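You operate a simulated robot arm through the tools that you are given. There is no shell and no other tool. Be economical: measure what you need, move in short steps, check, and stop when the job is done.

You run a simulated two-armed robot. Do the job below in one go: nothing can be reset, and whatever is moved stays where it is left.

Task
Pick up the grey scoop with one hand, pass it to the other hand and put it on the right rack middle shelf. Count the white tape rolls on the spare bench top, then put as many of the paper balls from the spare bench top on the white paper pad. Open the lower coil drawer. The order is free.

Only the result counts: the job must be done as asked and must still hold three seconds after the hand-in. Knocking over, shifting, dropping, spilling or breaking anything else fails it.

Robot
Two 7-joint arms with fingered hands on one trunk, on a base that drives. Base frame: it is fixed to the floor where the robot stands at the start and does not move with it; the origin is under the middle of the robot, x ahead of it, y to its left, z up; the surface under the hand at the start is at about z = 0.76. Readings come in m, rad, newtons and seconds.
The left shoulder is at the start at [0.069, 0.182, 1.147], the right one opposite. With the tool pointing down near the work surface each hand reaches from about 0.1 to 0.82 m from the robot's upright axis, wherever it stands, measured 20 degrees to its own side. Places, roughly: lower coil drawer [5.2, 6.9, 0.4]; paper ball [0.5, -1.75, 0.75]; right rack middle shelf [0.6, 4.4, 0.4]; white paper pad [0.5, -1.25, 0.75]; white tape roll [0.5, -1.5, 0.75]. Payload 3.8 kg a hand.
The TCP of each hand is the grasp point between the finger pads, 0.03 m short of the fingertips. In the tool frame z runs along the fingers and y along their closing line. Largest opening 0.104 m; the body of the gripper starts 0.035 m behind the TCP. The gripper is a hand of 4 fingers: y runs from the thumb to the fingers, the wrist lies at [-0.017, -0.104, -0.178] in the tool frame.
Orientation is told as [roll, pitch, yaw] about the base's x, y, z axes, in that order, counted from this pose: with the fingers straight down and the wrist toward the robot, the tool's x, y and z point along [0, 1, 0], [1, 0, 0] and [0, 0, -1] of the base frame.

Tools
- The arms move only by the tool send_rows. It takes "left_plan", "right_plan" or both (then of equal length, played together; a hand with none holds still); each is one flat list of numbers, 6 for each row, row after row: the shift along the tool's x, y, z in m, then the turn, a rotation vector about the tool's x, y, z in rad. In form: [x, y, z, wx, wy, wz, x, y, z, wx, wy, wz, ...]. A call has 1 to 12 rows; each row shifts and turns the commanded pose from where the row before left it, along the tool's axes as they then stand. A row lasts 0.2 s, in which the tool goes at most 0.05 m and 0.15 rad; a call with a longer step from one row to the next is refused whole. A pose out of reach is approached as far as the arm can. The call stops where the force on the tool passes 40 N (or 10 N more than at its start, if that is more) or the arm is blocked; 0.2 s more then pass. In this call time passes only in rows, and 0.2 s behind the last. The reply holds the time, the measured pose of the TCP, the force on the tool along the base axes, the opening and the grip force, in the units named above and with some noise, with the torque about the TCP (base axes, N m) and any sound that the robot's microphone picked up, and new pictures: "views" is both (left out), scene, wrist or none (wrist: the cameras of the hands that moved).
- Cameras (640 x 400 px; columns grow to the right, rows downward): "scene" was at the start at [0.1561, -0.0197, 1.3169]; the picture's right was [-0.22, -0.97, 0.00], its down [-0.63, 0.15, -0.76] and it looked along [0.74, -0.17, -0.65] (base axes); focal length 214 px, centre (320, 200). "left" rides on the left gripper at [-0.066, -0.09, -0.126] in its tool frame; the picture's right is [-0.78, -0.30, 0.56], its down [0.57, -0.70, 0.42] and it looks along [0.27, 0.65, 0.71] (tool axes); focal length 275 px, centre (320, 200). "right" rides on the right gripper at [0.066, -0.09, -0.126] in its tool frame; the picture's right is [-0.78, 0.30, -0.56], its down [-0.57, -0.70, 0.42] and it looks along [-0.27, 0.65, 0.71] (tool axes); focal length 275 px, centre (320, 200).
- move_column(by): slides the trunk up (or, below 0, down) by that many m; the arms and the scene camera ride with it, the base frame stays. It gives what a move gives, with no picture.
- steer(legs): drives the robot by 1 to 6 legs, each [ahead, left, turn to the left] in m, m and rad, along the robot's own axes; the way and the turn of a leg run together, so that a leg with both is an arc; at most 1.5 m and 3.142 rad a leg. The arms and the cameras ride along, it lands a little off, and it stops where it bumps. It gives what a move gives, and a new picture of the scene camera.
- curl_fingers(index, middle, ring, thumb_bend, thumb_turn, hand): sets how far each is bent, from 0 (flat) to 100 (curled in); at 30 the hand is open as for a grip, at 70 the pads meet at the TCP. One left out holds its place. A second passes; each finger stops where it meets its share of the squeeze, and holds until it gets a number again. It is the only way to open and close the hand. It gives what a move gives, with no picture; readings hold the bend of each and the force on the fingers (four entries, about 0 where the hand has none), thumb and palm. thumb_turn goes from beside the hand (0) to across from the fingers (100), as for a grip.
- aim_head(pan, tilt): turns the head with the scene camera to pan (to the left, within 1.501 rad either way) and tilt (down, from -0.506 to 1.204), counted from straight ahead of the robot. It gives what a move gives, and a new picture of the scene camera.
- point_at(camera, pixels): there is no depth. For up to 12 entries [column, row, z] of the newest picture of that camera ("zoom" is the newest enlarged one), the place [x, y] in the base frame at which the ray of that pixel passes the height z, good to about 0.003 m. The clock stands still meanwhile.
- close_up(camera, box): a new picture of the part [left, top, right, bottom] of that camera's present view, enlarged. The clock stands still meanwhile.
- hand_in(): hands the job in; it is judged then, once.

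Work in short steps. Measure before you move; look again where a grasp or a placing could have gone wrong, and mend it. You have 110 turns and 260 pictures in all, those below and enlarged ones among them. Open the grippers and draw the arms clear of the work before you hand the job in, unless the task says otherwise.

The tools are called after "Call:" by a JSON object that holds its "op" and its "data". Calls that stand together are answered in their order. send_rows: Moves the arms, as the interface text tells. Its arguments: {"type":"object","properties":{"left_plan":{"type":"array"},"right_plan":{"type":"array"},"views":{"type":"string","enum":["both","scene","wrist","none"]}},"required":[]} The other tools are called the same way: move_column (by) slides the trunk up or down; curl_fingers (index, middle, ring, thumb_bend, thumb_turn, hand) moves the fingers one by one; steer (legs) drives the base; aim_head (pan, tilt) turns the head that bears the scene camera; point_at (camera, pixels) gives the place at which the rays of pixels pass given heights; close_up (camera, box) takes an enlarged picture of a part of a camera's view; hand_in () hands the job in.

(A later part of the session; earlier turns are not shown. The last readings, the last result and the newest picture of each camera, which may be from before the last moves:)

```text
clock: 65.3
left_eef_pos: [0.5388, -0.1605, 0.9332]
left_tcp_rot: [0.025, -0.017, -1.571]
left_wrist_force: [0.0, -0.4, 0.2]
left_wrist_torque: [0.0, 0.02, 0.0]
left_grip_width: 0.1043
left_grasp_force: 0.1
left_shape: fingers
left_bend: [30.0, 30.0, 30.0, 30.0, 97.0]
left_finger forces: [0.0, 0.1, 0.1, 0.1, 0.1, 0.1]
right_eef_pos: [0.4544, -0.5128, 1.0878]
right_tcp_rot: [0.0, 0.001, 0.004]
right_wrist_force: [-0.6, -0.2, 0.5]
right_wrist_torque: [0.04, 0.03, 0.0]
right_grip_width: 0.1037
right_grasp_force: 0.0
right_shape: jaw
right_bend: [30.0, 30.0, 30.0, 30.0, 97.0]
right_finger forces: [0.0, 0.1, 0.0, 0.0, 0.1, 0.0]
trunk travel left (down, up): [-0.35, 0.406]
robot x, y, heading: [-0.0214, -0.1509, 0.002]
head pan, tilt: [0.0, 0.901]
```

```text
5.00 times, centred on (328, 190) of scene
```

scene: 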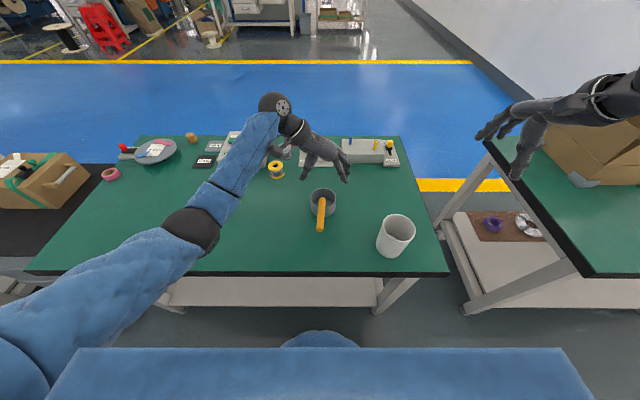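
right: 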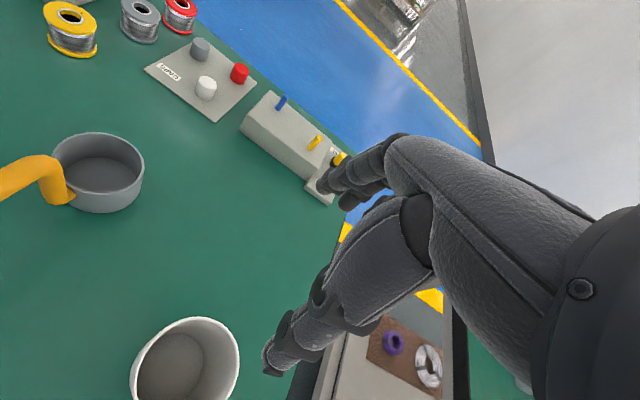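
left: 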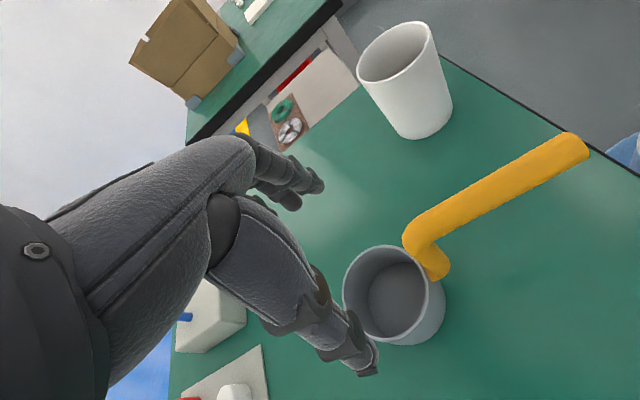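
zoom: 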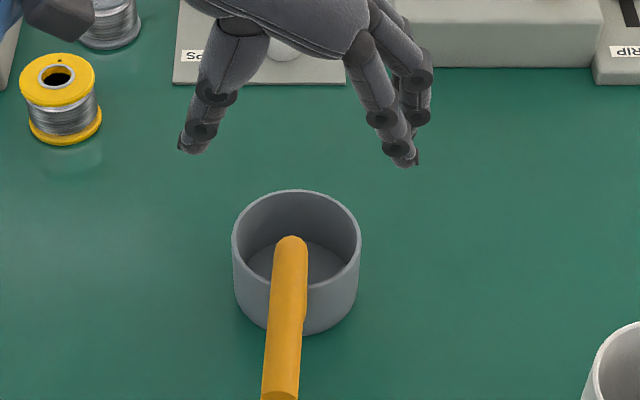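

The palm would be close to the handle bend, so I tilt the hand 30° (fingers toward the robot, palm leaning away from the handle), then check.

Call:
{"op": "send_rows", "data": {"left_plan": [0, 0, 0, 0, -0.13, 0, 0, 0, 0, 0, -0.13, 0, 0, 0, 0, 0, -0.13, 0, 0, 0, 0, 0, -0.13, 0], "views": "both"}}

Call:
{"op": "close_up", "data": {"camera": "scene", "box": [280, 150, 376, 230]}}

```text
clock: 66.3
left_eef_pos: [0.5268, -0.1569, 0.9346]
left_tcp_rot: [-0.494, -0.019, -1.573]
left_wrist_force: [-0.3, 0.6, -0.7]
left_wrist_torque: [-0.01, -0.02, 0.02]
left_grip_width: 0.1044
left_grasp_force: 0.0
left_shape: fingers
left_bend: [30.0, 30.0, 30.0, 30.0, 97.0]
left_finger forces: [0.1, 0.0, 0.0, 0.0, 0.1, 0.0]
left hand out of reach, approached as far as the arm can: row 4
right_eef_pos: [0.4545, -0.5114, 1.0875]
right_tcp_rot: [-0.001, 0.001, 0.003]
right_wrist_force: [0.0, 0.0, -0.5]
right_wrist_torque: [-0.02, 0.02, -0.01]
right_grip_width: 0.104
right_grasp_force: 0.1
right_shape: jaw
right_bend: [30.0, 30.0, 30.0, 30.0, 97.0]
right_finger forces: [0.0, 0.1, 0.0, 0.0, 0.0, 0.0]
trunk travel left (down, up): [-0.35, 0.406]
robot x, y, heading: [-0.0236, -0.1497, -0.002]
head pan, tilt: [0.0, 0.901]
```

scene: 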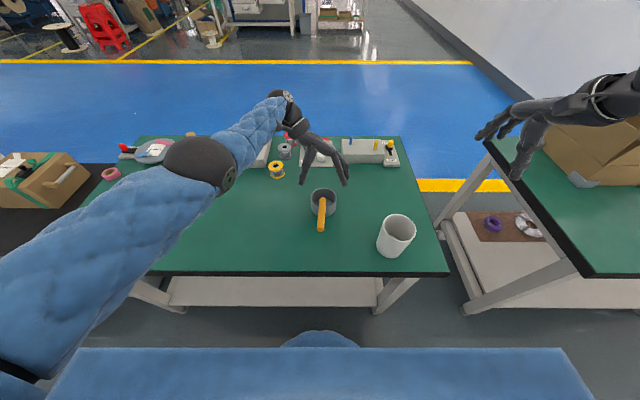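
left: 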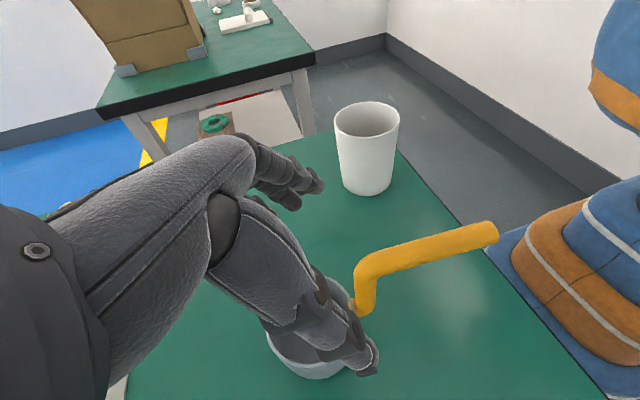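

```text
5.00 times, centred on (328, 190) of scene
```

zoom: 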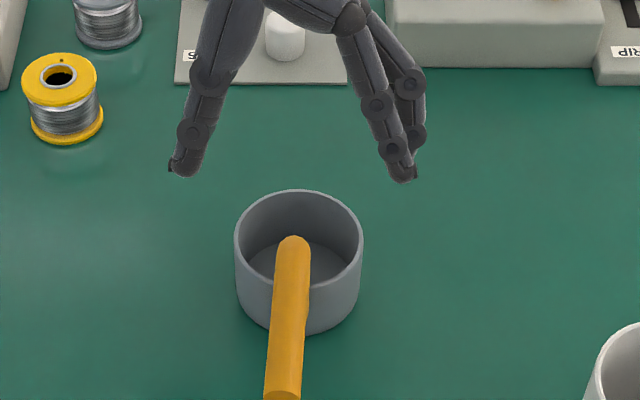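

The arm is at its reach limit, so I drive 3 cm closer (as at the start), which relaxes it; then check the pose.

Call:
{"op": "steer", "data": {"legs": [[0.03, 0, 0]]}}

Call:
{"op": "send_rows", "data": {"left_plan": [-0.015, 0.002, 0, 0, 0.03, 0], "views": "wrist"}}

```text
clock: 67.1
left_eef_pos: [0.5579, -0.1573, 0.9314]
left_tcp_rot: [-0.496, -0.018, -1.571]
left_wrist_force: [0.6, 0.0, -0.4]
left_wrist_torque: [0.01, 0.05, -0.01]
left_grip_width: 0.1045
left_grasp_force: 0.0
left_shape: fingers
left_bend: [30.0, 30.0, 30.0, 30.0, 97.0]
left_finger forces: [0.0, 0.0, 0.0, 0.1, 0.0, 0.0]
right_eef_pos: [0.4866, -0.5114, 1.0873]
right_tcp_rot: [0.0, 0.002, 0.001]
right_wrist_force: [0.3, 0.1, -0.4]
right_wrist_torque: [0.03, 0.03, 0.0]
right_grip_width: 0.1039
right_grasp_force: 0.0
right_shape: jaw
right_bend: [30.0, 30.0, 30.0, 30.0, 97.0]
right_finger forces: [0.0, 0.1, 0.0, 0.0, 0.0, 0.0]
trunk travel left (down, up): [-0.35, 0.406]
robot x, y, heading: [0.0101, -0.1554, 0.002]
head pan, tilt: [0.0, 0.901]
```

scene: 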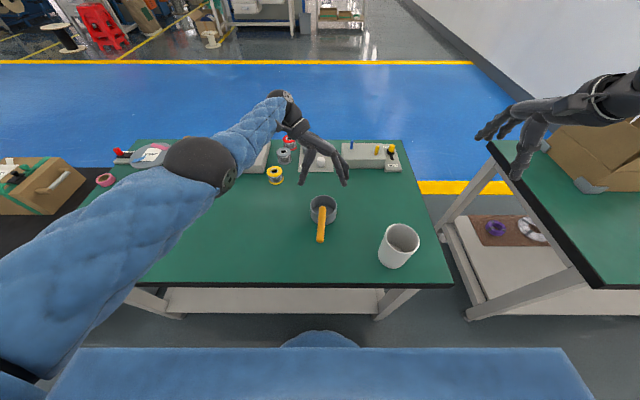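

```text
clock: 67.5
left_eef_pos: [0.5438, -0.159, 0.9398]
left_tcp_rot: [-0.466, -0.018, -1.571]
left_wrist_force: [0.0, 0.4, 0.7]
left_wrist_torque: [-0.01, -0.02, -0.01]
left_grip_width: 0.1045
left_grasp_force: 0.1
left_shape: fingers
left_bend: [30.0, 30.0, 30.0, 30.0, 97.0]
left_finger forces: [0.0, 0.0, 0.0, 0.0, 0.0, 0.0]
right_eef_pos: [0.4846, -0.5125, 1.089]
right_tcp_rot: [0.0, 0.001, 0.004]
right_wrist_force: [-0.3, 0.4, 0.3]
right_wrist_torque: [0.05, 0.0, -0.03]
right_grip_width: 0.1037
right_grasp_force: 0.1
right_shape: jaw
right_bend: [30.0, 30.0, 30.0, 30.0, 97.0]
right_finger forces: [0.0, 0.0, 0.0, 0.0, 0.0, 0.0]
trunk travel left (down, up): [-0.35, 0.406]
robot x, y, heading: [0.0088, -0.1551, 0.004]
head pan, tilt: [0.0, 0.901]
```

left: 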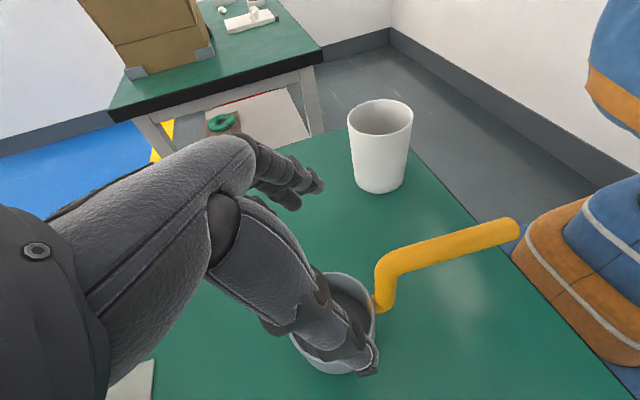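

I adjust to (0.550,-0.162) and lower by trunk 7 cm to just above the rim, then check the straddle.

Call:
{"op": "send_rows", "data": {"left_plan": [0.007, 0.003, 0, 0, 0, 0], "views": "none"}}

Call:
{"op": "move_column", "data": {"by": -0.075}}

Call:
{"op": "close_up", "data": {"camera": "scene", "box": [280, 170, 376, 250]}}

Call:
{"op": "close_up", "data": {"camera": "left", "box": [200, 200, 520, 400]}}

```text
clock: 67.9
left_eef_pos: [0.5507, -0.1611, 0.9367]
left_tcp_rot: [-0.465, -0.016, -1.57]
left_wrist_force: [-0.1, -0.5, 0.4]
left_wrist_torque: [0.01, -0.03, 0.01]
left_grip_width: 0.1046
left_grasp_force: 0.1
left_shape: fingers
left_bend: [30.0, 30.0, 30.0, 30.0, 97.0]
left_finger forces: [0.0, 0.0, 0.0, 0.0, 0.1, 0.0]
right_eef_pos: [0.4845, -0.5117, 1.0877]
right_tcp_rot: [-0.001, -0.001, 0.002]
right_wrist_force: [-0.6, -0.5, -0.1]
right_wrist_torque: [-0.01, 0.0, -0.03]
right_grip_width: 0.1037
right_grasp_force: 0.1
right_shape: jaw
right_bend: [30.0, 30.0, 30.0, 30.0, 97.0]
right_finger forces: [0.0, 0.0, 0.0, 0.1, 0.0, 0.0]
trunk travel left (down, up): [-0.35, 0.406]
robot x, y, heading: [0.0103, -0.1508, 0.005]
head pan, tilt: [0.0, 0.901]
```

```text
clock: 69.0
left_eef_pos: [0.5503, -0.1616, 0.8621]
left_tcp_rot: [-0.464, -0.017, -1.572]
left_wrist_force: [-0.1, 0.5, -0.6]
left_wrist_torque: [0.0, -0.04, -0.01]
left_grip_width: 0.1048
left_grasp_force: 0.1
left_shape: fingers
left_bend: [30.0, 30.0, 30.0, 30.0, 97.0]
left_finger forces: [0.1, 0.1, 0.1, 0.0, 0.1, 0.0]
right_eef_pos: [0.4832, -0.5127, 1.013]
right_tcp_rot: [-0.001, -0.003, 0.004]
right_wrist_force: [-0.6, 0.5, 0.7]
right_wrist_torque: [0.01, 0.0, -0.02]
right_grip_width: 0.1037
right_grasp_force: 0.2
right_shape: jaw
right_bend: [30.0, 30.0, 30.0, 30.0, 97.0]
right_finger forces: [0.0, 0.0, 0.0, 0.1, 0.0, 0.0]
trunk travel left (down, up): [-0.275, 0.481]
robot x, y, heading: [0.0092, -0.1563, 0.002]
head pan, tilt: [0.0, 0.901]
```

```text
5.00 times, centred on (328, 210) of scene
```

zoom: 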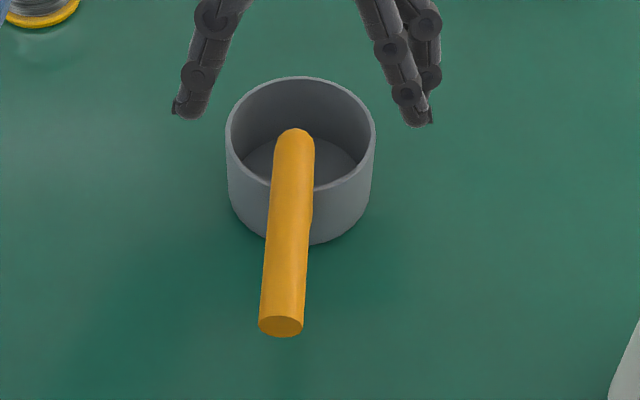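

```text
2.00 times, centred on (360, 300) of left
```

zoom: 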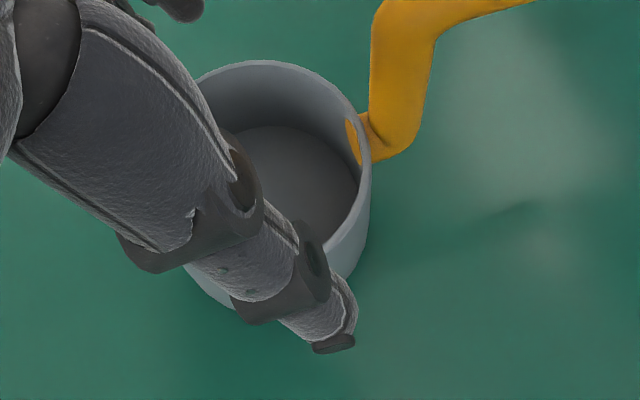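

The pot is centred between thumb (190,110) and fingers (412,120). I lower 4.7 cm more.

Call:
{"op": "move_column", "data": {"by": -0.047}}

Call:
{"op": "close_up", "data": {"camera": "scene", "box": [280, 170, 376, 250]}}

```text
clock: 69.9
left_eef_pos: [0.5505, -0.1629, 0.8162]
left_tcp_rot: [-0.463, -0.016, -1.572]
left_wrist_force: [0.1, 0.0, 0.2]
left_wrist_torque: [-0.02, -0.01, 0.04]
left_grip_width: 0.1048
left_grasp_force: 0.0
left_shape: fingers
left_bend: [30.0, 30.0, 30.0, 30.0, 97.0]
left_finger forces: [0.0, 0.1, 0.1, 0.1, 0.0, 0.1]
right_eef_pos: [0.484, -0.5129, 0.9662]
right_tcp_rot: [0.0, -0.001, 0.005]
right_wrist_force: [-0.2, -1.0, 0.3]
right_wrist_torque: [0.01, -0.03, 0.02]
right_grip_width: 0.1037
right_grasp_force: 0.1
right_shape: jaw
right_bend: [30.0, 30.0, 30.0, 30.0, 97.0]
right_finger forces: [0.0, 0.1, 0.1, 0.0, 0.0, 0.0]
trunk travel left (down, up): [-0.228, 0.528]
robot x, y, heading: [0.0122, -0.1514, 0.003]
head pan, tilt: [0.0, 0.901]
```

```text
5.00 times, centred on (328, 210) of scene
```

zoom: 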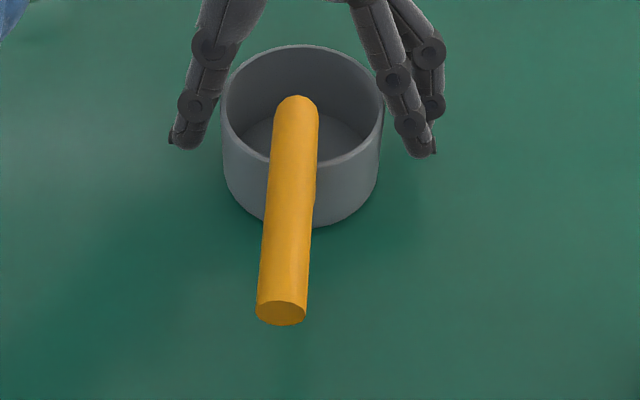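

No contact, well straddled. I close the hand on the pot.

Call:
{"op": "curl_fingers", "data": {"hand": "left", "index": 60, "middle": 60, "ring": 60, "thumb_bend": 60}}

Call:
{"op": "close_up", "data": {"camera": "scene", "box": [280, 170, 376, 250]}}

```text
clock: 70.9
left_eef_pos: [0.5491, -0.1622, 0.815]
left_tcp_rot: [-0.463, -0.017, -1.571]
left_wrist_force: [1.5, -1.1, 5.5]
left_wrist_torque: [-0.36, -0.13, 0.08]
left_grip_width: 0.0847
left_grasp_force: 27.4
left_shape: fingers
left_bend: [32.0, 42.0, 47.0, 46.0, 95.0]
left_finger forces: [11.4, 7.9, 8.3, 0.0, 27.7, 0.1]
right_eef_pos: [0.4834, -0.5115, 0.9663]
right_tcp_rot: [0.0, 0.0, 0.003]
right_wrist_force: [0.3, 0.5, 0.5]
right_wrist_torque: [0.01, -0.02, -0.01]
right_grip_width: 0.1038
right_grasp_force: 0.0
right_shape: jaw
right_bend: [30.0, 30.0, 30.0, 30.0, 97.0]
right_finger forces: [0.1, 0.0, 0.1, 0.1, 0.0, 0.1]
trunk travel left (down, up): [-0.228, 0.528]
robot x, y, heading: [0.0103, -0.1513, 0.001]
head pan, tilt: [0.0, 0.901]
```

```text
5.00 times, centred on (328, 210) of scene
```

zoom: 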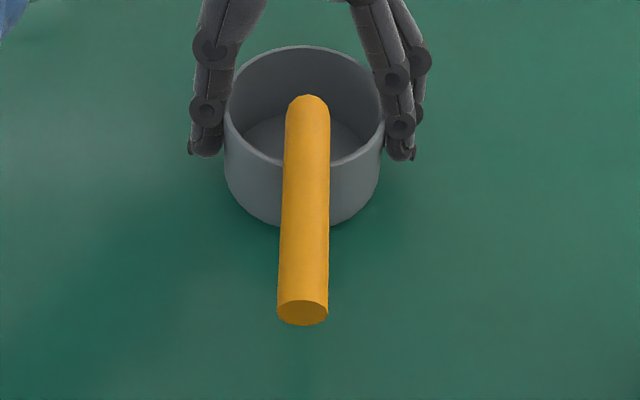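

Firm grip (27 N, all three fingers). I lift by trunk 0.2 m and check.

Call:
{"op": "move_column", "data": {"by": 0.2}}

Call:
{"op": "aim_head", "data": {"pan": 0.0, "tilt": 0.8}}

Call:
{"op": "close_up", "data": {"camera": "left", "box": [0, 0, 640, 400]}}

Call:
{"op": "close_up", "data": {"camera": "right", "box": [0, 0, 640, 400]}}

```text
clock: 73.1
left_eef_pos: [0.5492, -0.1609, 1.019]
left_tcp_rot: [-0.455, -0.018, -1.572]
left_wrist_force: [-0.2, 0.8, -0.9]
left_wrist_torque: [0.0, -0.04, 0.0]
left_grip_width: 0.0845
left_grasp_force: 26.3
left_shape: fingers
left_bend: [32.0, 42.0, 47.0, 46.0, 95.0]
left_finger forces: [11.0, 7.2, 6.9, 0.1, 27.3, 0.1]
right_eef_pos: [0.484, -0.5132, 1.1642]
right_tcp_rot: [0.001, 0.001, 0.002]
right_wrist_force: [-0.1, -0.5, 0.4]
right_wrist_torque: [-0.02, 0.0, 0.0]
right_grip_width: 0.104
right_grasp_force: 0.0
right_shape: jaw
right_bend: [30.0, 30.0, 30.0, 30.0, 97.0]
right_finger forces: [0.0, 0.0, 0.0, 0.1, 0.1, 0.0]
trunk travel left (down, up): [-0.428, 0.328]
robot x, y, heading: [0.0104, -0.1519, 0.004]
head pan, tilt: [0.0, 0.901]
```

```text
clock: 73.8
left_eef_pos: [0.5481, -0.1613, 1.0203]
left_tcp_rot: [-0.455, -0.018, -1.571]
left_wrist_force: [0.2, 0.0, -2.2]
left_wrist_torque: [-0.02, -0.02, -0.01]
left_grip_width: 0.0845
left_grasp_force: 25.8
left_shape: fingers
left_bend: [32.0, 42.0, 47.0, 46.0, 95.0]
left_finger forces: [10.9, 7.2, 6.8, 0.1, 27.3, 0.1]
right_eef_pos: [0.4844, -0.5119, 1.1663]
right_tcp_rot: [-0.001, 0.001, 0.003]
right_wrist_force: [0.4, -0.6, 0.0]
right_wrist_torque: [-0.02, 0.01, 0.01]
right_grip_width: 0.1038
right_grasp_force: 0.0
right_shape: jaw
right_bend: [30.0, 30.0, 30.0, 30.0, 97.0]
right_finger forces: [0.1, 0.1, 0.0, 0.0, 0.0, 0.0]
trunk travel left (down, up): [-0.428, 0.328]
robot x, y, heading: [0.01, -0.1493, 0.0]
head pan, tilt: [0.0, 0.799]
```

scene: 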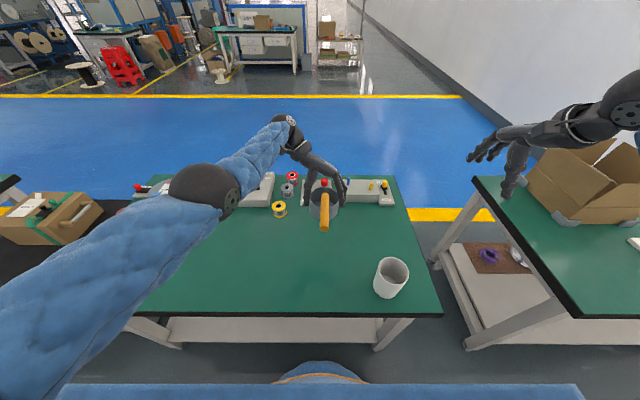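

```text
1.00 times, centred on (320, 200) of left (not enlarged: the box is as wide or as high as the picture)
```

zoom: 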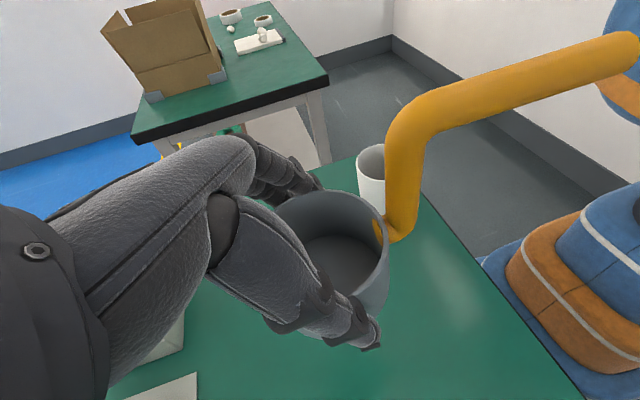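

```text
1.00 times, centred on (320, 200) of right (not enlarged: the box is as wide or as high as the picture)
```

zoom: 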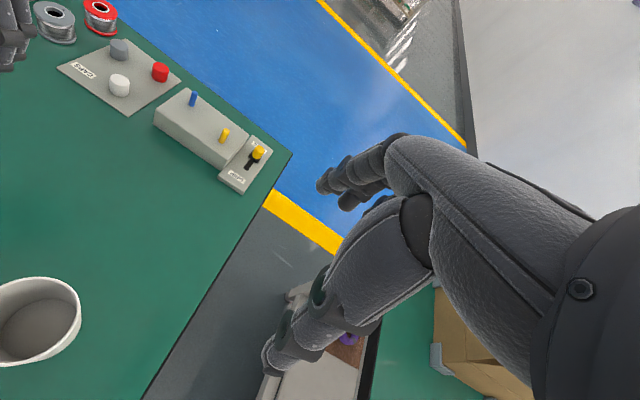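

The scoop is held level. Now I turn the right hand to yaw +90° then tilt it 60° so its fingers point left-down, staying well right of the handle.

Call:
{"op": "send_rows", "data": {"right_plan": [0, -0.025, 0, 0, 0, -0.131, 0, -0.025, 0, 0, 0, -0.131, 0, 0, 0, 0, 0, -0.131, 0, 0, 0, 0, 0, -0.131, 0, 0, 0, 0, 0, -0.131, 0, 0, 0, 0, 0, -0.131, 0, 0, 0, 0, 0, -0.131, 0, 0, 0, 0, 0, -0.131, 0, 0, 0, 0, 0, -0.131, 0, 0, 0, 0, 0, -0.131, 0, 0, 0, 0, 0, -0.131, 0, 0, 0, 0, 0, -0.13], "views": "none"}}

Call:
{"op": "send_rows", "data": {"right_plan": [0, 0, 0, -0.131, 0, 0, 0, 0, 0, -0.131, 0, 0, 0, 0, 0, -0.131, 0, 0, 0, 0, 0, -0.131, 0, 0, 0, 0, 0, -0.131, 0, 0, 0, 0, 0, -0.131, 0, 0, 0, 0, 0, -0.131, 0, 0, 0, 0, 0, -0.13, 0, 0], "views": "both"}}

Call:
{"op": "close_up", "data": {"camera": "scene", "box": [270, 160, 390, 250]}}

```text
clock: 76.4
left_eef_pos: [0.5483, -0.162, 1.0193]
left_tcp_rot: [-0.454, -0.016, -1.57]
left_wrist_force: [-0.8, -0.1, -2.3]
left_wrist_torque: [0.0, -0.05, 0.05]
left_grip_width: 0.0846
left_grasp_force: 26.4
left_shape: fingers
left_bend: [32.0, 42.0, 47.0, 46.0, 95.0]
left_finger forces: [11.0, 7.1, 6.9, 0.0, 27.2, 0.1]
right_eef_pos: [0.4345, -0.5168, 1.1657]
right_tcp_rot: [0.001, 0.0, 1.579]
right_wrist_force: [0.2, -0.5, 0.7]
right_wrist_torque: [0.0, -0.01, -0.02]
right_grip_width: 0.1035
right_grasp_force: 0.2
right_shape: jaw
right_bend: [30.0, 30.0, 30.0, 30.0, 97.0]
right_finger forces: [0.0, 0.1, 0.1, 0.1, 0.0, 0.0]
trunk travel left (down, up): [-0.428, 0.328]
robot x, y, heading: [0.0111, -0.15, 0.009]
head pan, tilt: [0.0, 0.799]
```

```text
clock: 78.2
left_eef_pos: [0.5473, -0.1619, 1.019]
left_tcp_rot: [-0.455, -0.015, -1.571]
left_wrist_force: [0.6, 0.5, -3.1]
left_wrist_torque: [-0.02, -0.01, -0.02]
left_grip_width: 0.0847
left_grasp_force: 26.0
left_shape: fingers
left_bend: [32.0, 43.0, 47.0, 46.0, 95.0]
left_finger forces: [11.0, 7.2, 6.9, 0.1, 27.2, 0.1]
right_eef_pos: [0.4351, -0.5172, 1.1654]
right_tcp_rot: [0.001, -1.05, 1.575]
right_wrist_force: [0.1, -0.7, 0.3]
right_wrist_torque: [0.0, 0.0, -0.02]
right_grip_width: 0.1037
right_grasp_force: 0.0
right_shape: jaw
right_bend: [30.0, 30.0, 30.0, 30.0, 97.0]
right_finger forces: [0.1, 0.0, 0.0, 0.0, 0.1, 0.0]
trunk travel left (down, up): [-0.428, 0.328]
robot x, y, heading: [0.0088, -0.1542, 0.001]
head pan, tilt: [0.0, 0.799]
```

scene: 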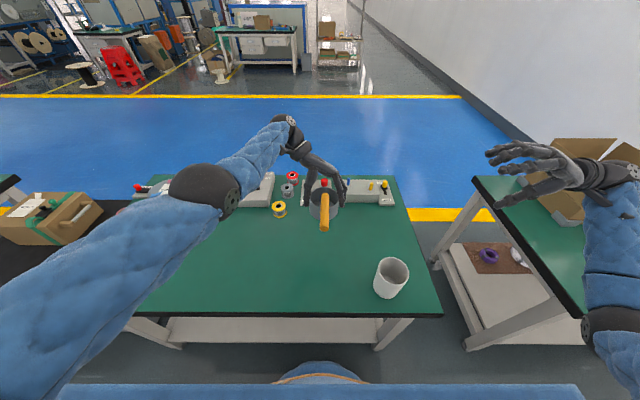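
right: 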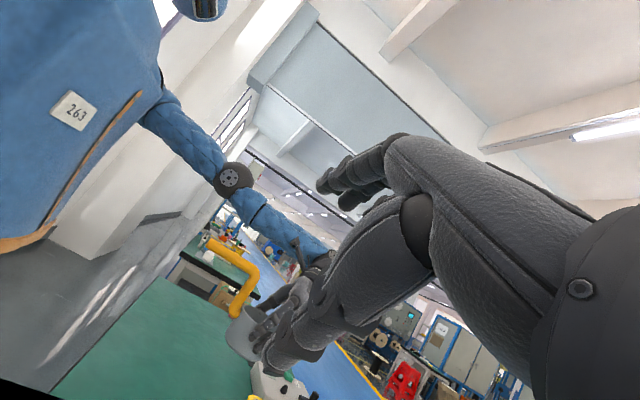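

```text
4.44 times, centred on (330, 205) of scene
```

zoom: 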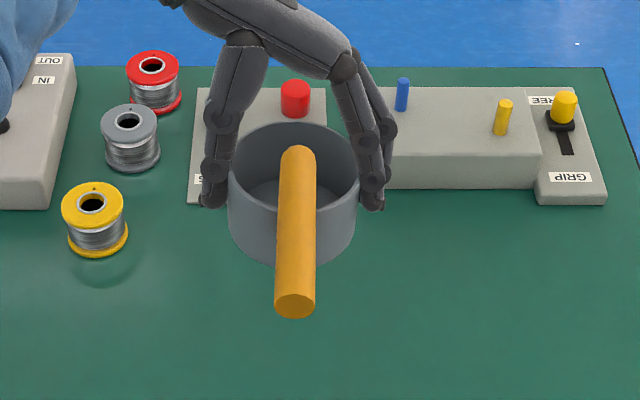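

The right hand is turned. I triangulate the handle from scene zoom and right camera.

Call:
{"op": "point_at", "data": {"camera": "zoom", "pixels": [[295, 303, 1.05], [295, 303, 1.07], [295, 303, 1.09], [298, 150, 1.06], [298, 150, 1.08], [296, 230, 1.07], [277, 230, 1.07], [315, 230, 1.07]]}}

Call:
{"op": "point_at", "data": {"camera": "right", "pixels": [[210, 243, 1.05], [210, 243, 1.07], [210, 243, 1.09], [250, 268, 1.05], [250, 268, 1.07], [250, 268, 1.09]]}}

Call:
{"op": "close_up", "data": {"camera": "right", "box": [160, 200, 320, 380]}}

```text
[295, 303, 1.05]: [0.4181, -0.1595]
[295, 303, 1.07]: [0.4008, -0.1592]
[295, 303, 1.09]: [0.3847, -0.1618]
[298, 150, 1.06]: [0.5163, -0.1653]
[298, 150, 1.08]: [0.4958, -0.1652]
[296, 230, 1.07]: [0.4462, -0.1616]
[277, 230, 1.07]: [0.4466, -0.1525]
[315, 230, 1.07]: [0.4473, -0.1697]
```

```text
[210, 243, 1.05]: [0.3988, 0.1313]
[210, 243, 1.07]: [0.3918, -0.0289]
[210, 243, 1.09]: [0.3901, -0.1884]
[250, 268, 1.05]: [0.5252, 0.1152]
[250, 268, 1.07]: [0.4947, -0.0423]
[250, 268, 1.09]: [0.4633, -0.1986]
```

```text
2.22 times, centred on (240, 290) of right
```

zoom: 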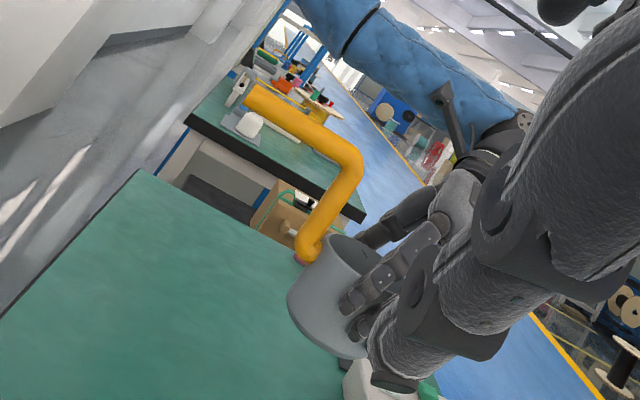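

Handle: end at (0.389,-0.161,1.086), running level to x≈0.48. I bring the right hand to a standoff 12 cm short of (0.42,-0.161,1.085) along its fingers.

Call:
{"op": "send_rows", "data": {"right_plan": [0.0022, 0.0155, 0.0326, 0, 0, 0, 0.0022, 0.0155, 0.0326, 0, 0, 0, 0.0022, 0.0155, 0.0326, 0, 0, 0, 0.0022, 0.0155, 0.0326, 0, 0, 0, 0.0022, 0.0155, 0.0326, 0, 0, 0, 0.0022, 0.0155, 0.0326, 0, 0, 0, 0.0022, 0.0155, 0.0326, 0, 0, 0], "views": "both"}}

Call:
{"op": "close_up", "data": {"camera": "scene", "box": [270, 150, 430, 270]}}

```text
clock: 79.8
left_eef_pos: [0.5475, -0.1615, 1.0206]
left_tcp_rot: [-0.454, -0.015, -1.57]
left_wrist_force: [-0.4, 0.6, -1.7]
left_wrist_torque: [-0.02, -0.05, -0.03]
left_grip_width: 0.0844
left_grasp_force: 25.5
left_shape: fingers
left_bend: [32.0, 43.0, 47.0, 46.0, 95.0]
left_finger forces: [11.0, 7.2, 6.9, 0.0, 27.2, 0.1]
right_eef_pos: [0.4187, -0.2638, 1.1468]
right_tcp_rot: [0.0, -1.046, 1.576]
right_wrist_force: [0.3, 0.7, 0.1]
right_wrist_torque: [0.04, 0.01, -0.03]
right_grip_width: 0.1039
right_grasp_force: 0.0
right_shape: jaw
right_bend: [30.0, 30.0, 30.0, 30.0, 97.0]
right_finger forces: [0.0, 0.0, 0.0, 0.1, 0.0, 0.1]
trunk travel left (down, up): [-0.428, 0.328]
robot x, y, heading: [0.0103, -0.152, 0.005]
head pan, tilt: [0.0, 0.799]
```

scene: 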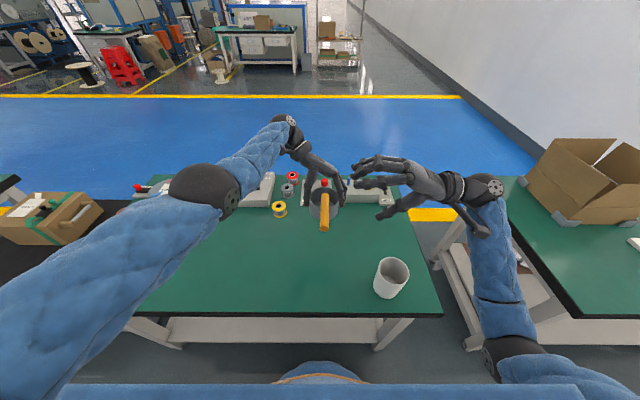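
right: 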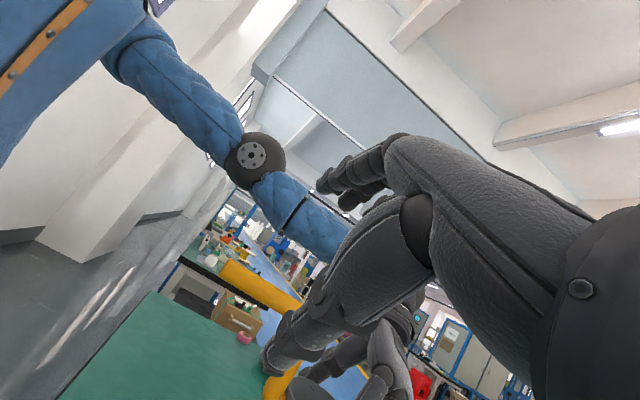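

```text
3.33 times, centred on (350, 210) of scene
```

zoom: 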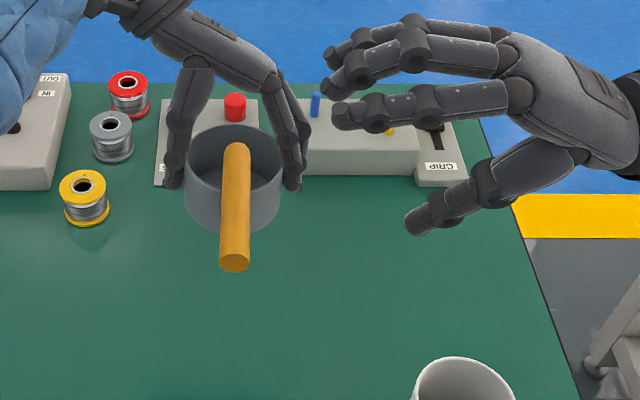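

Clearance between the hands looks good. I advance 9 cm along the fingers and look.

Call:
{"op": "send_rows", "data": {"right_plan": [0, 0, 0.03, 0, 0, 0, 0, 0, 0.03, 0, 0, 0, 0, 0, 0.03, 0, 0, 0], "views": "both"}}

Call:
{"op": "close_up", "data": {"camera": "scene", "box": [270, 150, 430, 270]}}

```text
clock: 80.6
left_eef_pos: [0.5475, -0.1614, 1.0201]
left_tcp_rot: [-0.458, -0.015, -1.571]
left_wrist_force: [-0.7, 0.1, -1.7]
left_wrist_torque: [-0.02, 0.01, 0.01]
left_grip_width: 0.0845
left_grasp_force: 26.1
left_shape: fingers
left_bend: [32.0, 43.0, 47.0, 46.0, 95.0]
left_finger forces: [11.0, 7.2, 7.0, 0.1, 27.2, 0.0]
right_eef_pos: [0.4194, -0.1846, 1.1016]
right_tcp_rot: [-0.001, -1.045, 1.574]
right_wrist_force: [0.0, 0.5, -0.2]
right_wrist_torque: [0.02, -0.01, 0.04]
right_grip_width: 0.1038
right_grasp_force: 0.0
right_shape: jaw
right_bend: [30.0, 30.0, 30.0, 30.0, 97.0]
right_finger forces: [0.1, 0.0, 0.1, 0.1, 0.0, 0.1]
trunk travel left (down, up): [-0.428, 0.328]
robot x, y, heading: [0.0074, -0.1489, 0.009]
head pan, tilt: [0.0, 0.799]
```

scene: 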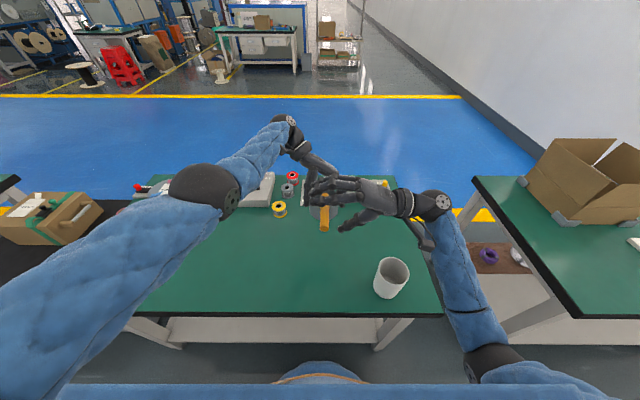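
right: 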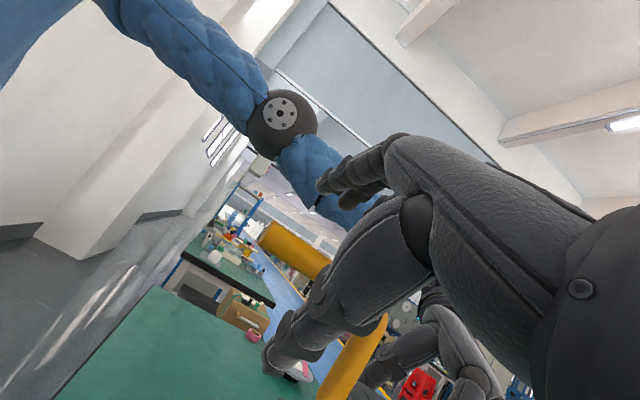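

```text
3.33 times, centred on (350, 210) of scene
```

zoom: 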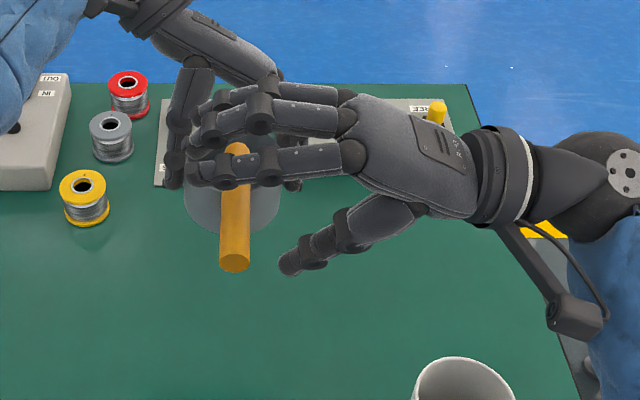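

Fingers are above the handle, thumb below. I advance the last 3 cm and close the right hand.

Call:
{"op": "send_rows", "data": {"right_plan": [0, -0.002, 0.015, 0, 0, 0, 0, 0, 0.014, 0, 0, 0], "views": "wrist"}}

Call:
{"op": "close_up", "data": {"camera": "scene", "box": [270, 150, 390, 240]}}

```text
clock: 81.2
left_eef_pos: [0.5486, -0.1623, 1.0195]
left_tcp_rot: [-0.457, -0.016, -1.57]
left_wrist_force: [0.7, 0.2, -2.0]
left_wrist_torque: [0.0, -0.03, 0.01]
left_grip_width: 0.0845
left_grasp_force: 25.7
left_shape: fingers
left_bend: [32.0, 43.0, 47.0, 46.0, 95.0]
left_finger forces: [11.1, 7.2, 6.9, 0.0, 27.1, 0.0]
right_eef_pos: [0.4172, -0.1616, 1.0838]
right_tcp_rot: [0.002, -1.048, 1.574]
right_wrist_force: [0.8, 0.8, -0.2]
right_wrist_torque: [-0.01, 0.0, 0.01]
right_grip_width: 0.1037
right_grasp_force: 0.0
right_shape: jaw
right_bend: [30.0, 30.0, 30.0, 30.0, 97.0]
right_finger forces: [0.0, 0.0, 0.1, 0.0, 0.0, 0.0]
trunk travel left (down, up): [-0.428, 0.328]
robot x, y, heading: [0.008, -0.154, 0.005]
head pan, tilt: [0.0, 0.799]
```

right: 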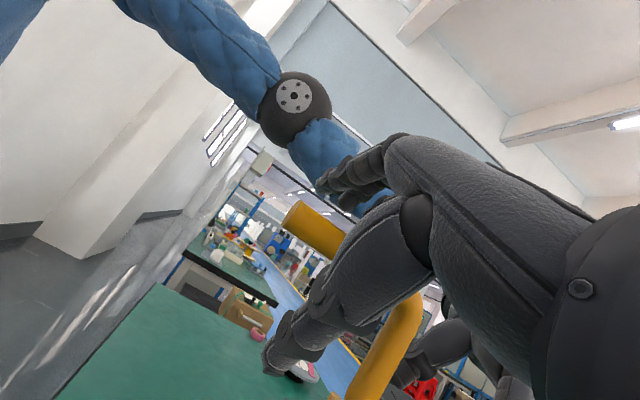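

```text
4.44 times, centred on (330, 195) of scene
```

zoom: 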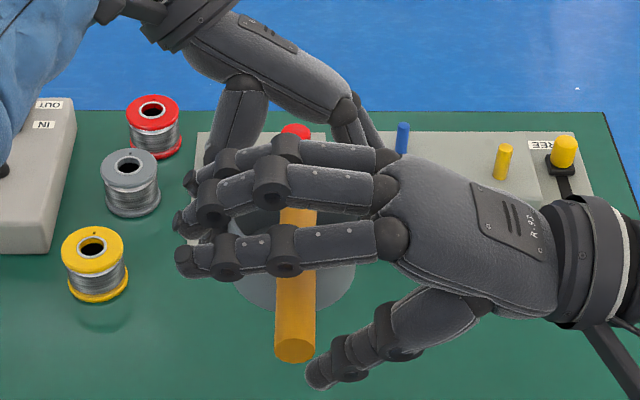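

The handle passes through the grasp point. I close the right hand on it.

Call:
{"op": "curl_fingers", "data": {"hand": "right", "index": 70, "middle": 70, "ring": 70, "thumb_bend": 70}}

Call:
{"op": "close_up", "data": {"camera": "scene", "box": [270, 150, 390, 240]}}

```text
clock: 82.2
left_eef_pos: [0.5473, -0.1621, 1.0199]
left_tcp_rot: [-0.456, -0.017, -1.571]
left_wrist_force: [-0.4, -0.4, -0.6]
left_wrist_torque: [0.01, -0.08, 0.06]
left_grip_width: 0.0846
left_grasp_force: 26.1
left_shape: fingers
left_bend: [32.0, 43.0, 47.0, 46.0, 95.0]
left_finger forces: [11.3, 7.1, 6.9, 0.0, 26.9, 0.0]
right_eef_pos: [0.4181, -0.1617, 1.0853]
right_tcp_rot: [0.0, -1.046, 1.575]
right_wrist_force: [0.1, 0.7, 0.4]
right_wrist_torque: [0.0, 0.03, 0.04]
right_grip_width: 0.0041
right_grasp_force: 0.6
right_shape: fingers
right_bend: [69.0, 70.0, 70.0, 70.0, 97.0]
right_finger forces: [0.7, 0.1, 0.1, 0.0, 0.2, 0.0]
trunk travel left (down, up): [-0.428, 0.328]
robot x, y, heading: [0.0082, -0.15, 0.007]
head pan, tilt: [0.0, 0.799]
```

```text
4.44 times, centred on (330, 195) of scene
```

zoom: 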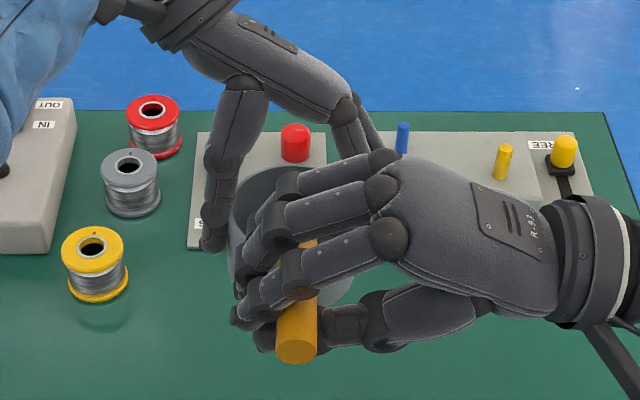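

Pads met beyond the handle (width 4 mm): the handle sits deeper in the hand. I open, retract 2.2 cm along the fingers, and close again.

Call:
{"op": "curl_fingers", "data": {"hand": "right", "index": 35, "middle": 35, "ring": 35, "thumb_bend": 35}}

Call:
{"op": "send_rows", "data": {"right_plan": [0, 0, -0.022, 0, 0, 0], "views": "wrist"}}

Call:
{"op": "curl_fingers", "data": {"hand": "right", "index": 70, "middle": 70, "ring": 70, "thumb_bend": 70}}

Call:
{"op": "close_up", "data": {"camera": "scene", "box": [270, 150, 390, 240]}}

```text
clock: 83.2
left_eef_pos: [0.5475, -0.1619, 1.0197]
left_tcp_rot: [-0.456, -0.015, -1.57]
left_wrist_force: [-0.3, -0.8, -1.9]
left_wrist_torque: [0.03, 0.01, 0.0]
left_grip_width: 0.0843
left_grasp_force: 26.2
left_shape: fingers
left_bend: [32.0, 43.0, 47.0, 46.0, 95.0]
left_finger forces: [11.2, 7.2, 6.8, 0.0, 27.2, 0.1]
right_eef_pos: [0.4171, -0.1616, 1.0836]
right_tcp_rot: [0.001, -1.047, 1.573]
right_wrist_force: [1.6, 0.4, 0.4]
right_wrist_torque: [-0.01, 0.02, -0.02]
right_grip_width: 0.0916
right_grasp_force: 0.0
right_shape: fingers
right_bend: [35.0, 35.0, 35.0, 35.0, 97.0]
right_finger forces: [0.1, 0.1, 0.0, 0.1, 0.1, 0.1]
trunk travel left (down, up): [-0.428, 0.328]
robot x, y, heading: [0.0109, -0.1537, 0.003]
head pan, tilt: [0.0, 0.799]
```

```text
clock: 83.6
left_eef_pos: [0.5478, -0.1616, 1.0194]
left_tcp_rot: [-0.456, -0.015, -1.572]
left_wrist_force: [0.8, 0.0, -2.4]
left_wrist_torque: [0.01, -0.04, 0.01]
left_grip_width: 0.0846
left_grasp_force: 26.3
left_shape: fingers
left_bend: [32.0, 43.0, 47.0, 46.0, 95.0]
left_finger forces: [11.2, 7.1, 6.9, 0.1, 27.3, 0.0]
right_eef_pos: [0.4162, -0.1818, 1.0947]
right_tcp_rot: [0.001, -1.048, 1.575]
right_wrist_force: [-0.3, 0.2, -0.2]
right_wrist_torque: [-0.01, -0.01, 0.0]
right_grip_width: 0.0919
right_grasp_force: 0.1
right_shape: fingers
right_bend: [35.0, 35.0, 35.0, 35.0, 97.0]
right_finger forces: [0.0, 0.0, 0.1, 0.0, 0.0, 0.1]
trunk travel left (down, up): [-0.428, 0.328]
robot x, y, heading: [0.0093, -0.15, 0.001]
head pan, tilt: [0.0, 0.799]
```

right: 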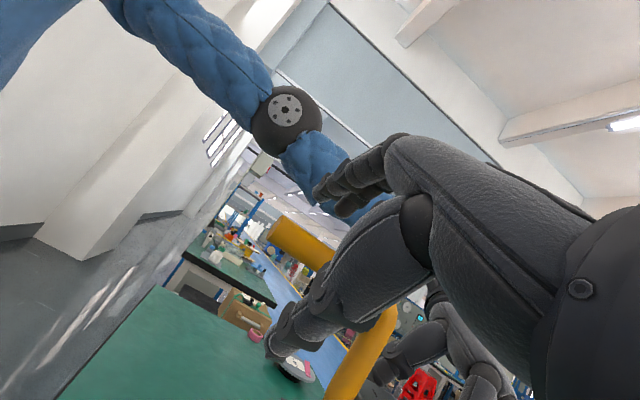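

```text
clock: 84.6
left_eef_pos: [0.548, -0.1606, 1.0193]
left_tcp_rot: [-0.456, -0.014, -1.572]
left_wrist_force: [3.3, -2.3, -5.4]
left_wrist_torque: [0.19, -0.2, 0.27]
left_grip_width: 0.0839
left_grasp_force: 25.3
left_shape: fingers
left_bend: [32.0, 43.0, 47.0, 47.0, 94.0]
left_finger forces: [11.4, 7.2, 7.8, 0.0, 24.2, 0.1]
right_eef_pos: [0.417, -0.1812, 1.0965]
right_tcp_rot: [-0.001, -1.048, 1.579]
right_wrist_force: [-3.3, 3.0, 4.0]
right_wrist_torque: [0.11, -0.11, 0.17]
right_grip_width: 0.0162
right_grasp_force: 8.6
right_shape: fingers
right_bend: [65.0, 66.0, 66.0, 65.0, 97.0]
right_finger forces: [3.5, 3.8, 3.5, 0.1, 5.6, 0.0]
trunk travel left (down, up): [-0.428, 0.328]
robot x, y, heading: [0.009, -0.1504, 0.002]
head pan, tilt: [0.0, 0.799]
```

```text
4.44 times, centred on (330, 195) of scene
```

zoom: 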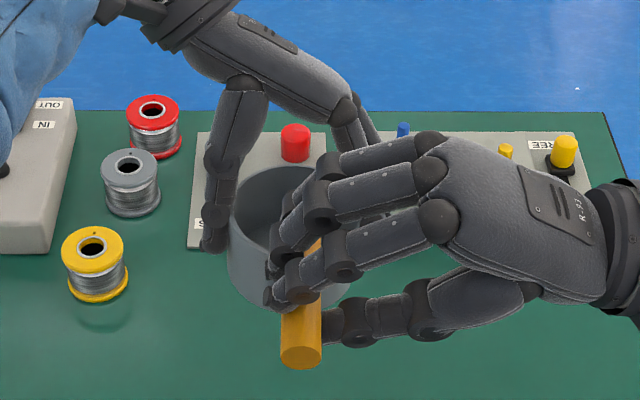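

Now the handle is between the pads (16 mm, all fingers loaded). I squeeze harder.

Call:
{"op": "curl_fingers", "data": {"hand": "right", "index": 85, "middle": 85, "ring": 85, "thumb_bend": 85}}

Call:
{"op": "close_up", "data": {"camera": "right", "box": [200, 150, 440, 400]}}

```text
clock: 85.6
left_eef_pos: [0.548, -0.1618, 1.0201]
left_tcp_rot: [-0.457, -0.016, -1.57]
left_wrist_force: [3.0, -4.6, -7.8]
left_wrist_torque: [0.33, -0.17, 0.39]
left_grip_width: 0.0837
left_grasp_force: 24.2
left_shape: fingers
left_bend: [32.0, 43.0, 48.0, 48.0, 94.0]
left_finger forces: [11.8, 7.4, 7.8, 0.1, 22.8, 0.0]
right_eef_pos: [0.4168, -0.1816, 1.0959]
right_tcp_rot: [0.0, -1.048, 1.577]
right_wrist_force: [-3.4, 4.4, 5.3]
right_wrist_torque: [0.18, -0.38, 0.27]
right_grip_width: 0.0141
right_grasp_force: 23.1
right_shape: fingers
right_bend: [64.0, 66.0, 66.0, 65.0, 97.0]
right_finger forces: [8.9, 8.9, 9.7, 0.0, 20.3, 0.1]
trunk travel left (down, up): [-0.428, 0.328]
robot x, y, heading: [0.0092, -0.1523, 0.002]
head pan, tilt: [0.0, 0.799]
```

```text
1.60 times, centred on (320, 275) of right
```

zoom: 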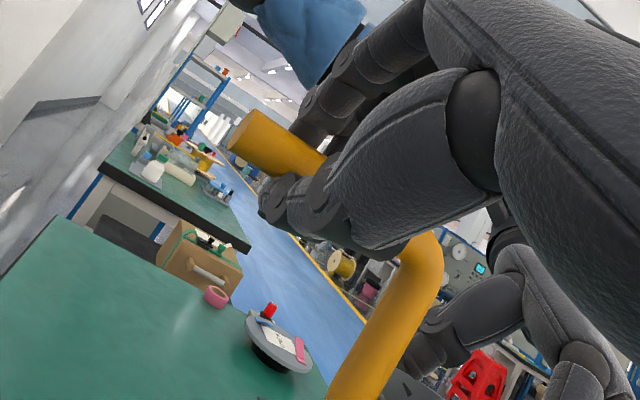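

Right grip 23 N. I open the left hand and lift it straight up off the pot.

Call:
{"op": "curl_fingers", "data": {"hand": "left", "index": 26, "middle": 28, "ring": 28, "thumb_bend": 28}}

Call:
{"op": "close_up", "data": {"camera": "scene", "box": [270, 150, 390, 240]}}

Call:
{"op": "send_rows", "data": {"left_plan": [-0.0088, 0, -0.018, 0, 0, 0, -0.0132, 0, -0.027, 0, 0, 0, -0.0132, 0, -0.027, 0, 0, 0, -0.0132, 0, -0.027, 0, 0, 0], "views": "both"}}

```text
clock: 86.6
left_eef_pos: [0.5482, -0.1607, 1.0193]
left_tcp_rot: [-0.457, -0.018, -1.571]
left_wrist_force: [0.3, 0.8, -0.3]
left_wrist_torque: [0.0, -0.01, 0.03]
left_grip_width: 0.1116
left_grasp_force: 0.0
left_shape: fingers
left_bend: [26.0, 28.0, 28.0, 28.0, 97.0]
left_finger forces: [0.0, 0.0, 0.0, 0.0, 0.0, 0.0]
right_eef_pos: [0.4166, -0.1819, 1.0947]
right_tcp_rot: [0.0, -1.047, 1.575]
right_wrist_force: [0.6, -0.2, 0.1]
right_wrist_torque: [-0.03, 0.04, -0.03]
right_grip_width: 0.0145
right_grasp_force: 20.6
right_shape: fingers
right_bend: [60.0, 72.0, 72.0, 71.0, 91.0]
right_finger forces: [14.0, 6.6, 0.0, 0.0, 20.9, 0.0]
trunk travel left (down, up): [-0.428, 0.328]
robot x, y, heading: [0.009, -0.1493, 0.003]
head pan, tilt: [0.0, 0.799]
```

```text
4.44 times, centred on (330, 195) of scene
```

zoom: 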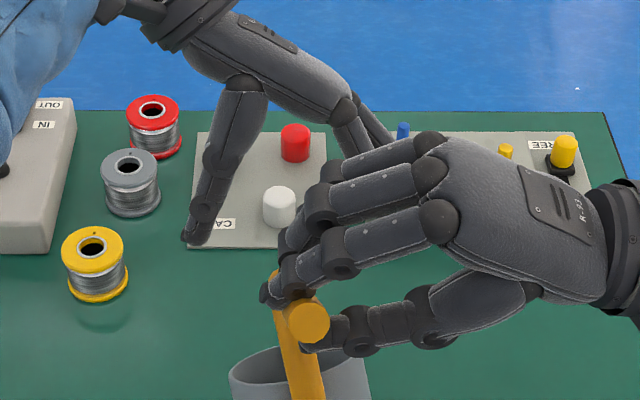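

```text
clock: 87.6
left_eef_pos: [0.5486, -0.1611, 1.1295]
left_tcp_rot: [-0.455, -0.016, -1.569]
left_wrist_force: [0.0, -0.2, -0.7]
left_wrist_torque: [0.01, -0.01, 0.0]
left_grip_width: 0.1113
left_grasp_force: 0.0
left_shape: fingers
left_bend: [26.0, 28.0, 28.0, 28.0, 97.0]
left_finger forces: [0.0, 0.1, 0.0, 0.0, 0.1, 0.0]
right_eef_pos: [0.4168, -0.1823, 1.0949]
right_tcp_rot: [0.0, -1.047, 1.575]
right_wrist_force: [0.5, -0.2, 1.0]
right_wrist_torque: [-0.04, 0.07, -0.03]
right_grip_width: 0.0147
right_grasp_force: 20.3
right_shape: fingers
right_bend: [60.0, 72.0, 72.0, 71.0, 91.0]
right_finger forces: [13.9, 6.5, 0.1, 0.1, 20.9, 0.0]
trunk travel left (down, up): [-0.428, 0.328]
robot x, y, heading: [0.0099, -0.152, -0.001]
head pan, tilt: [0.0, 0.799]
```

scene: 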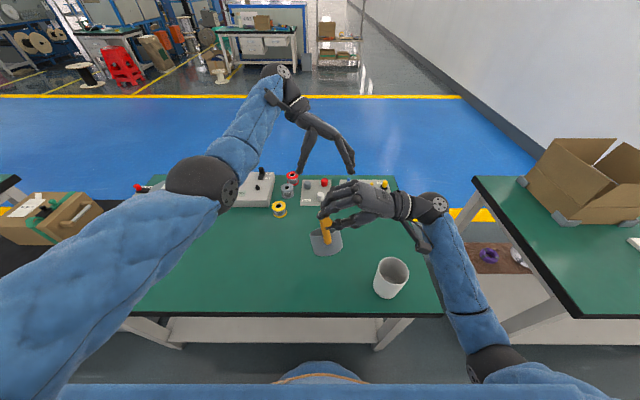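
left: 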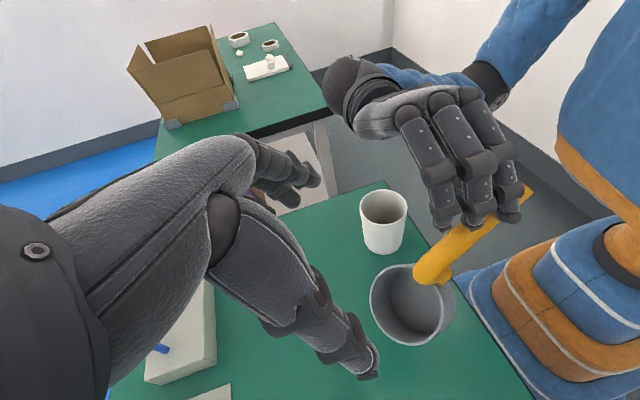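

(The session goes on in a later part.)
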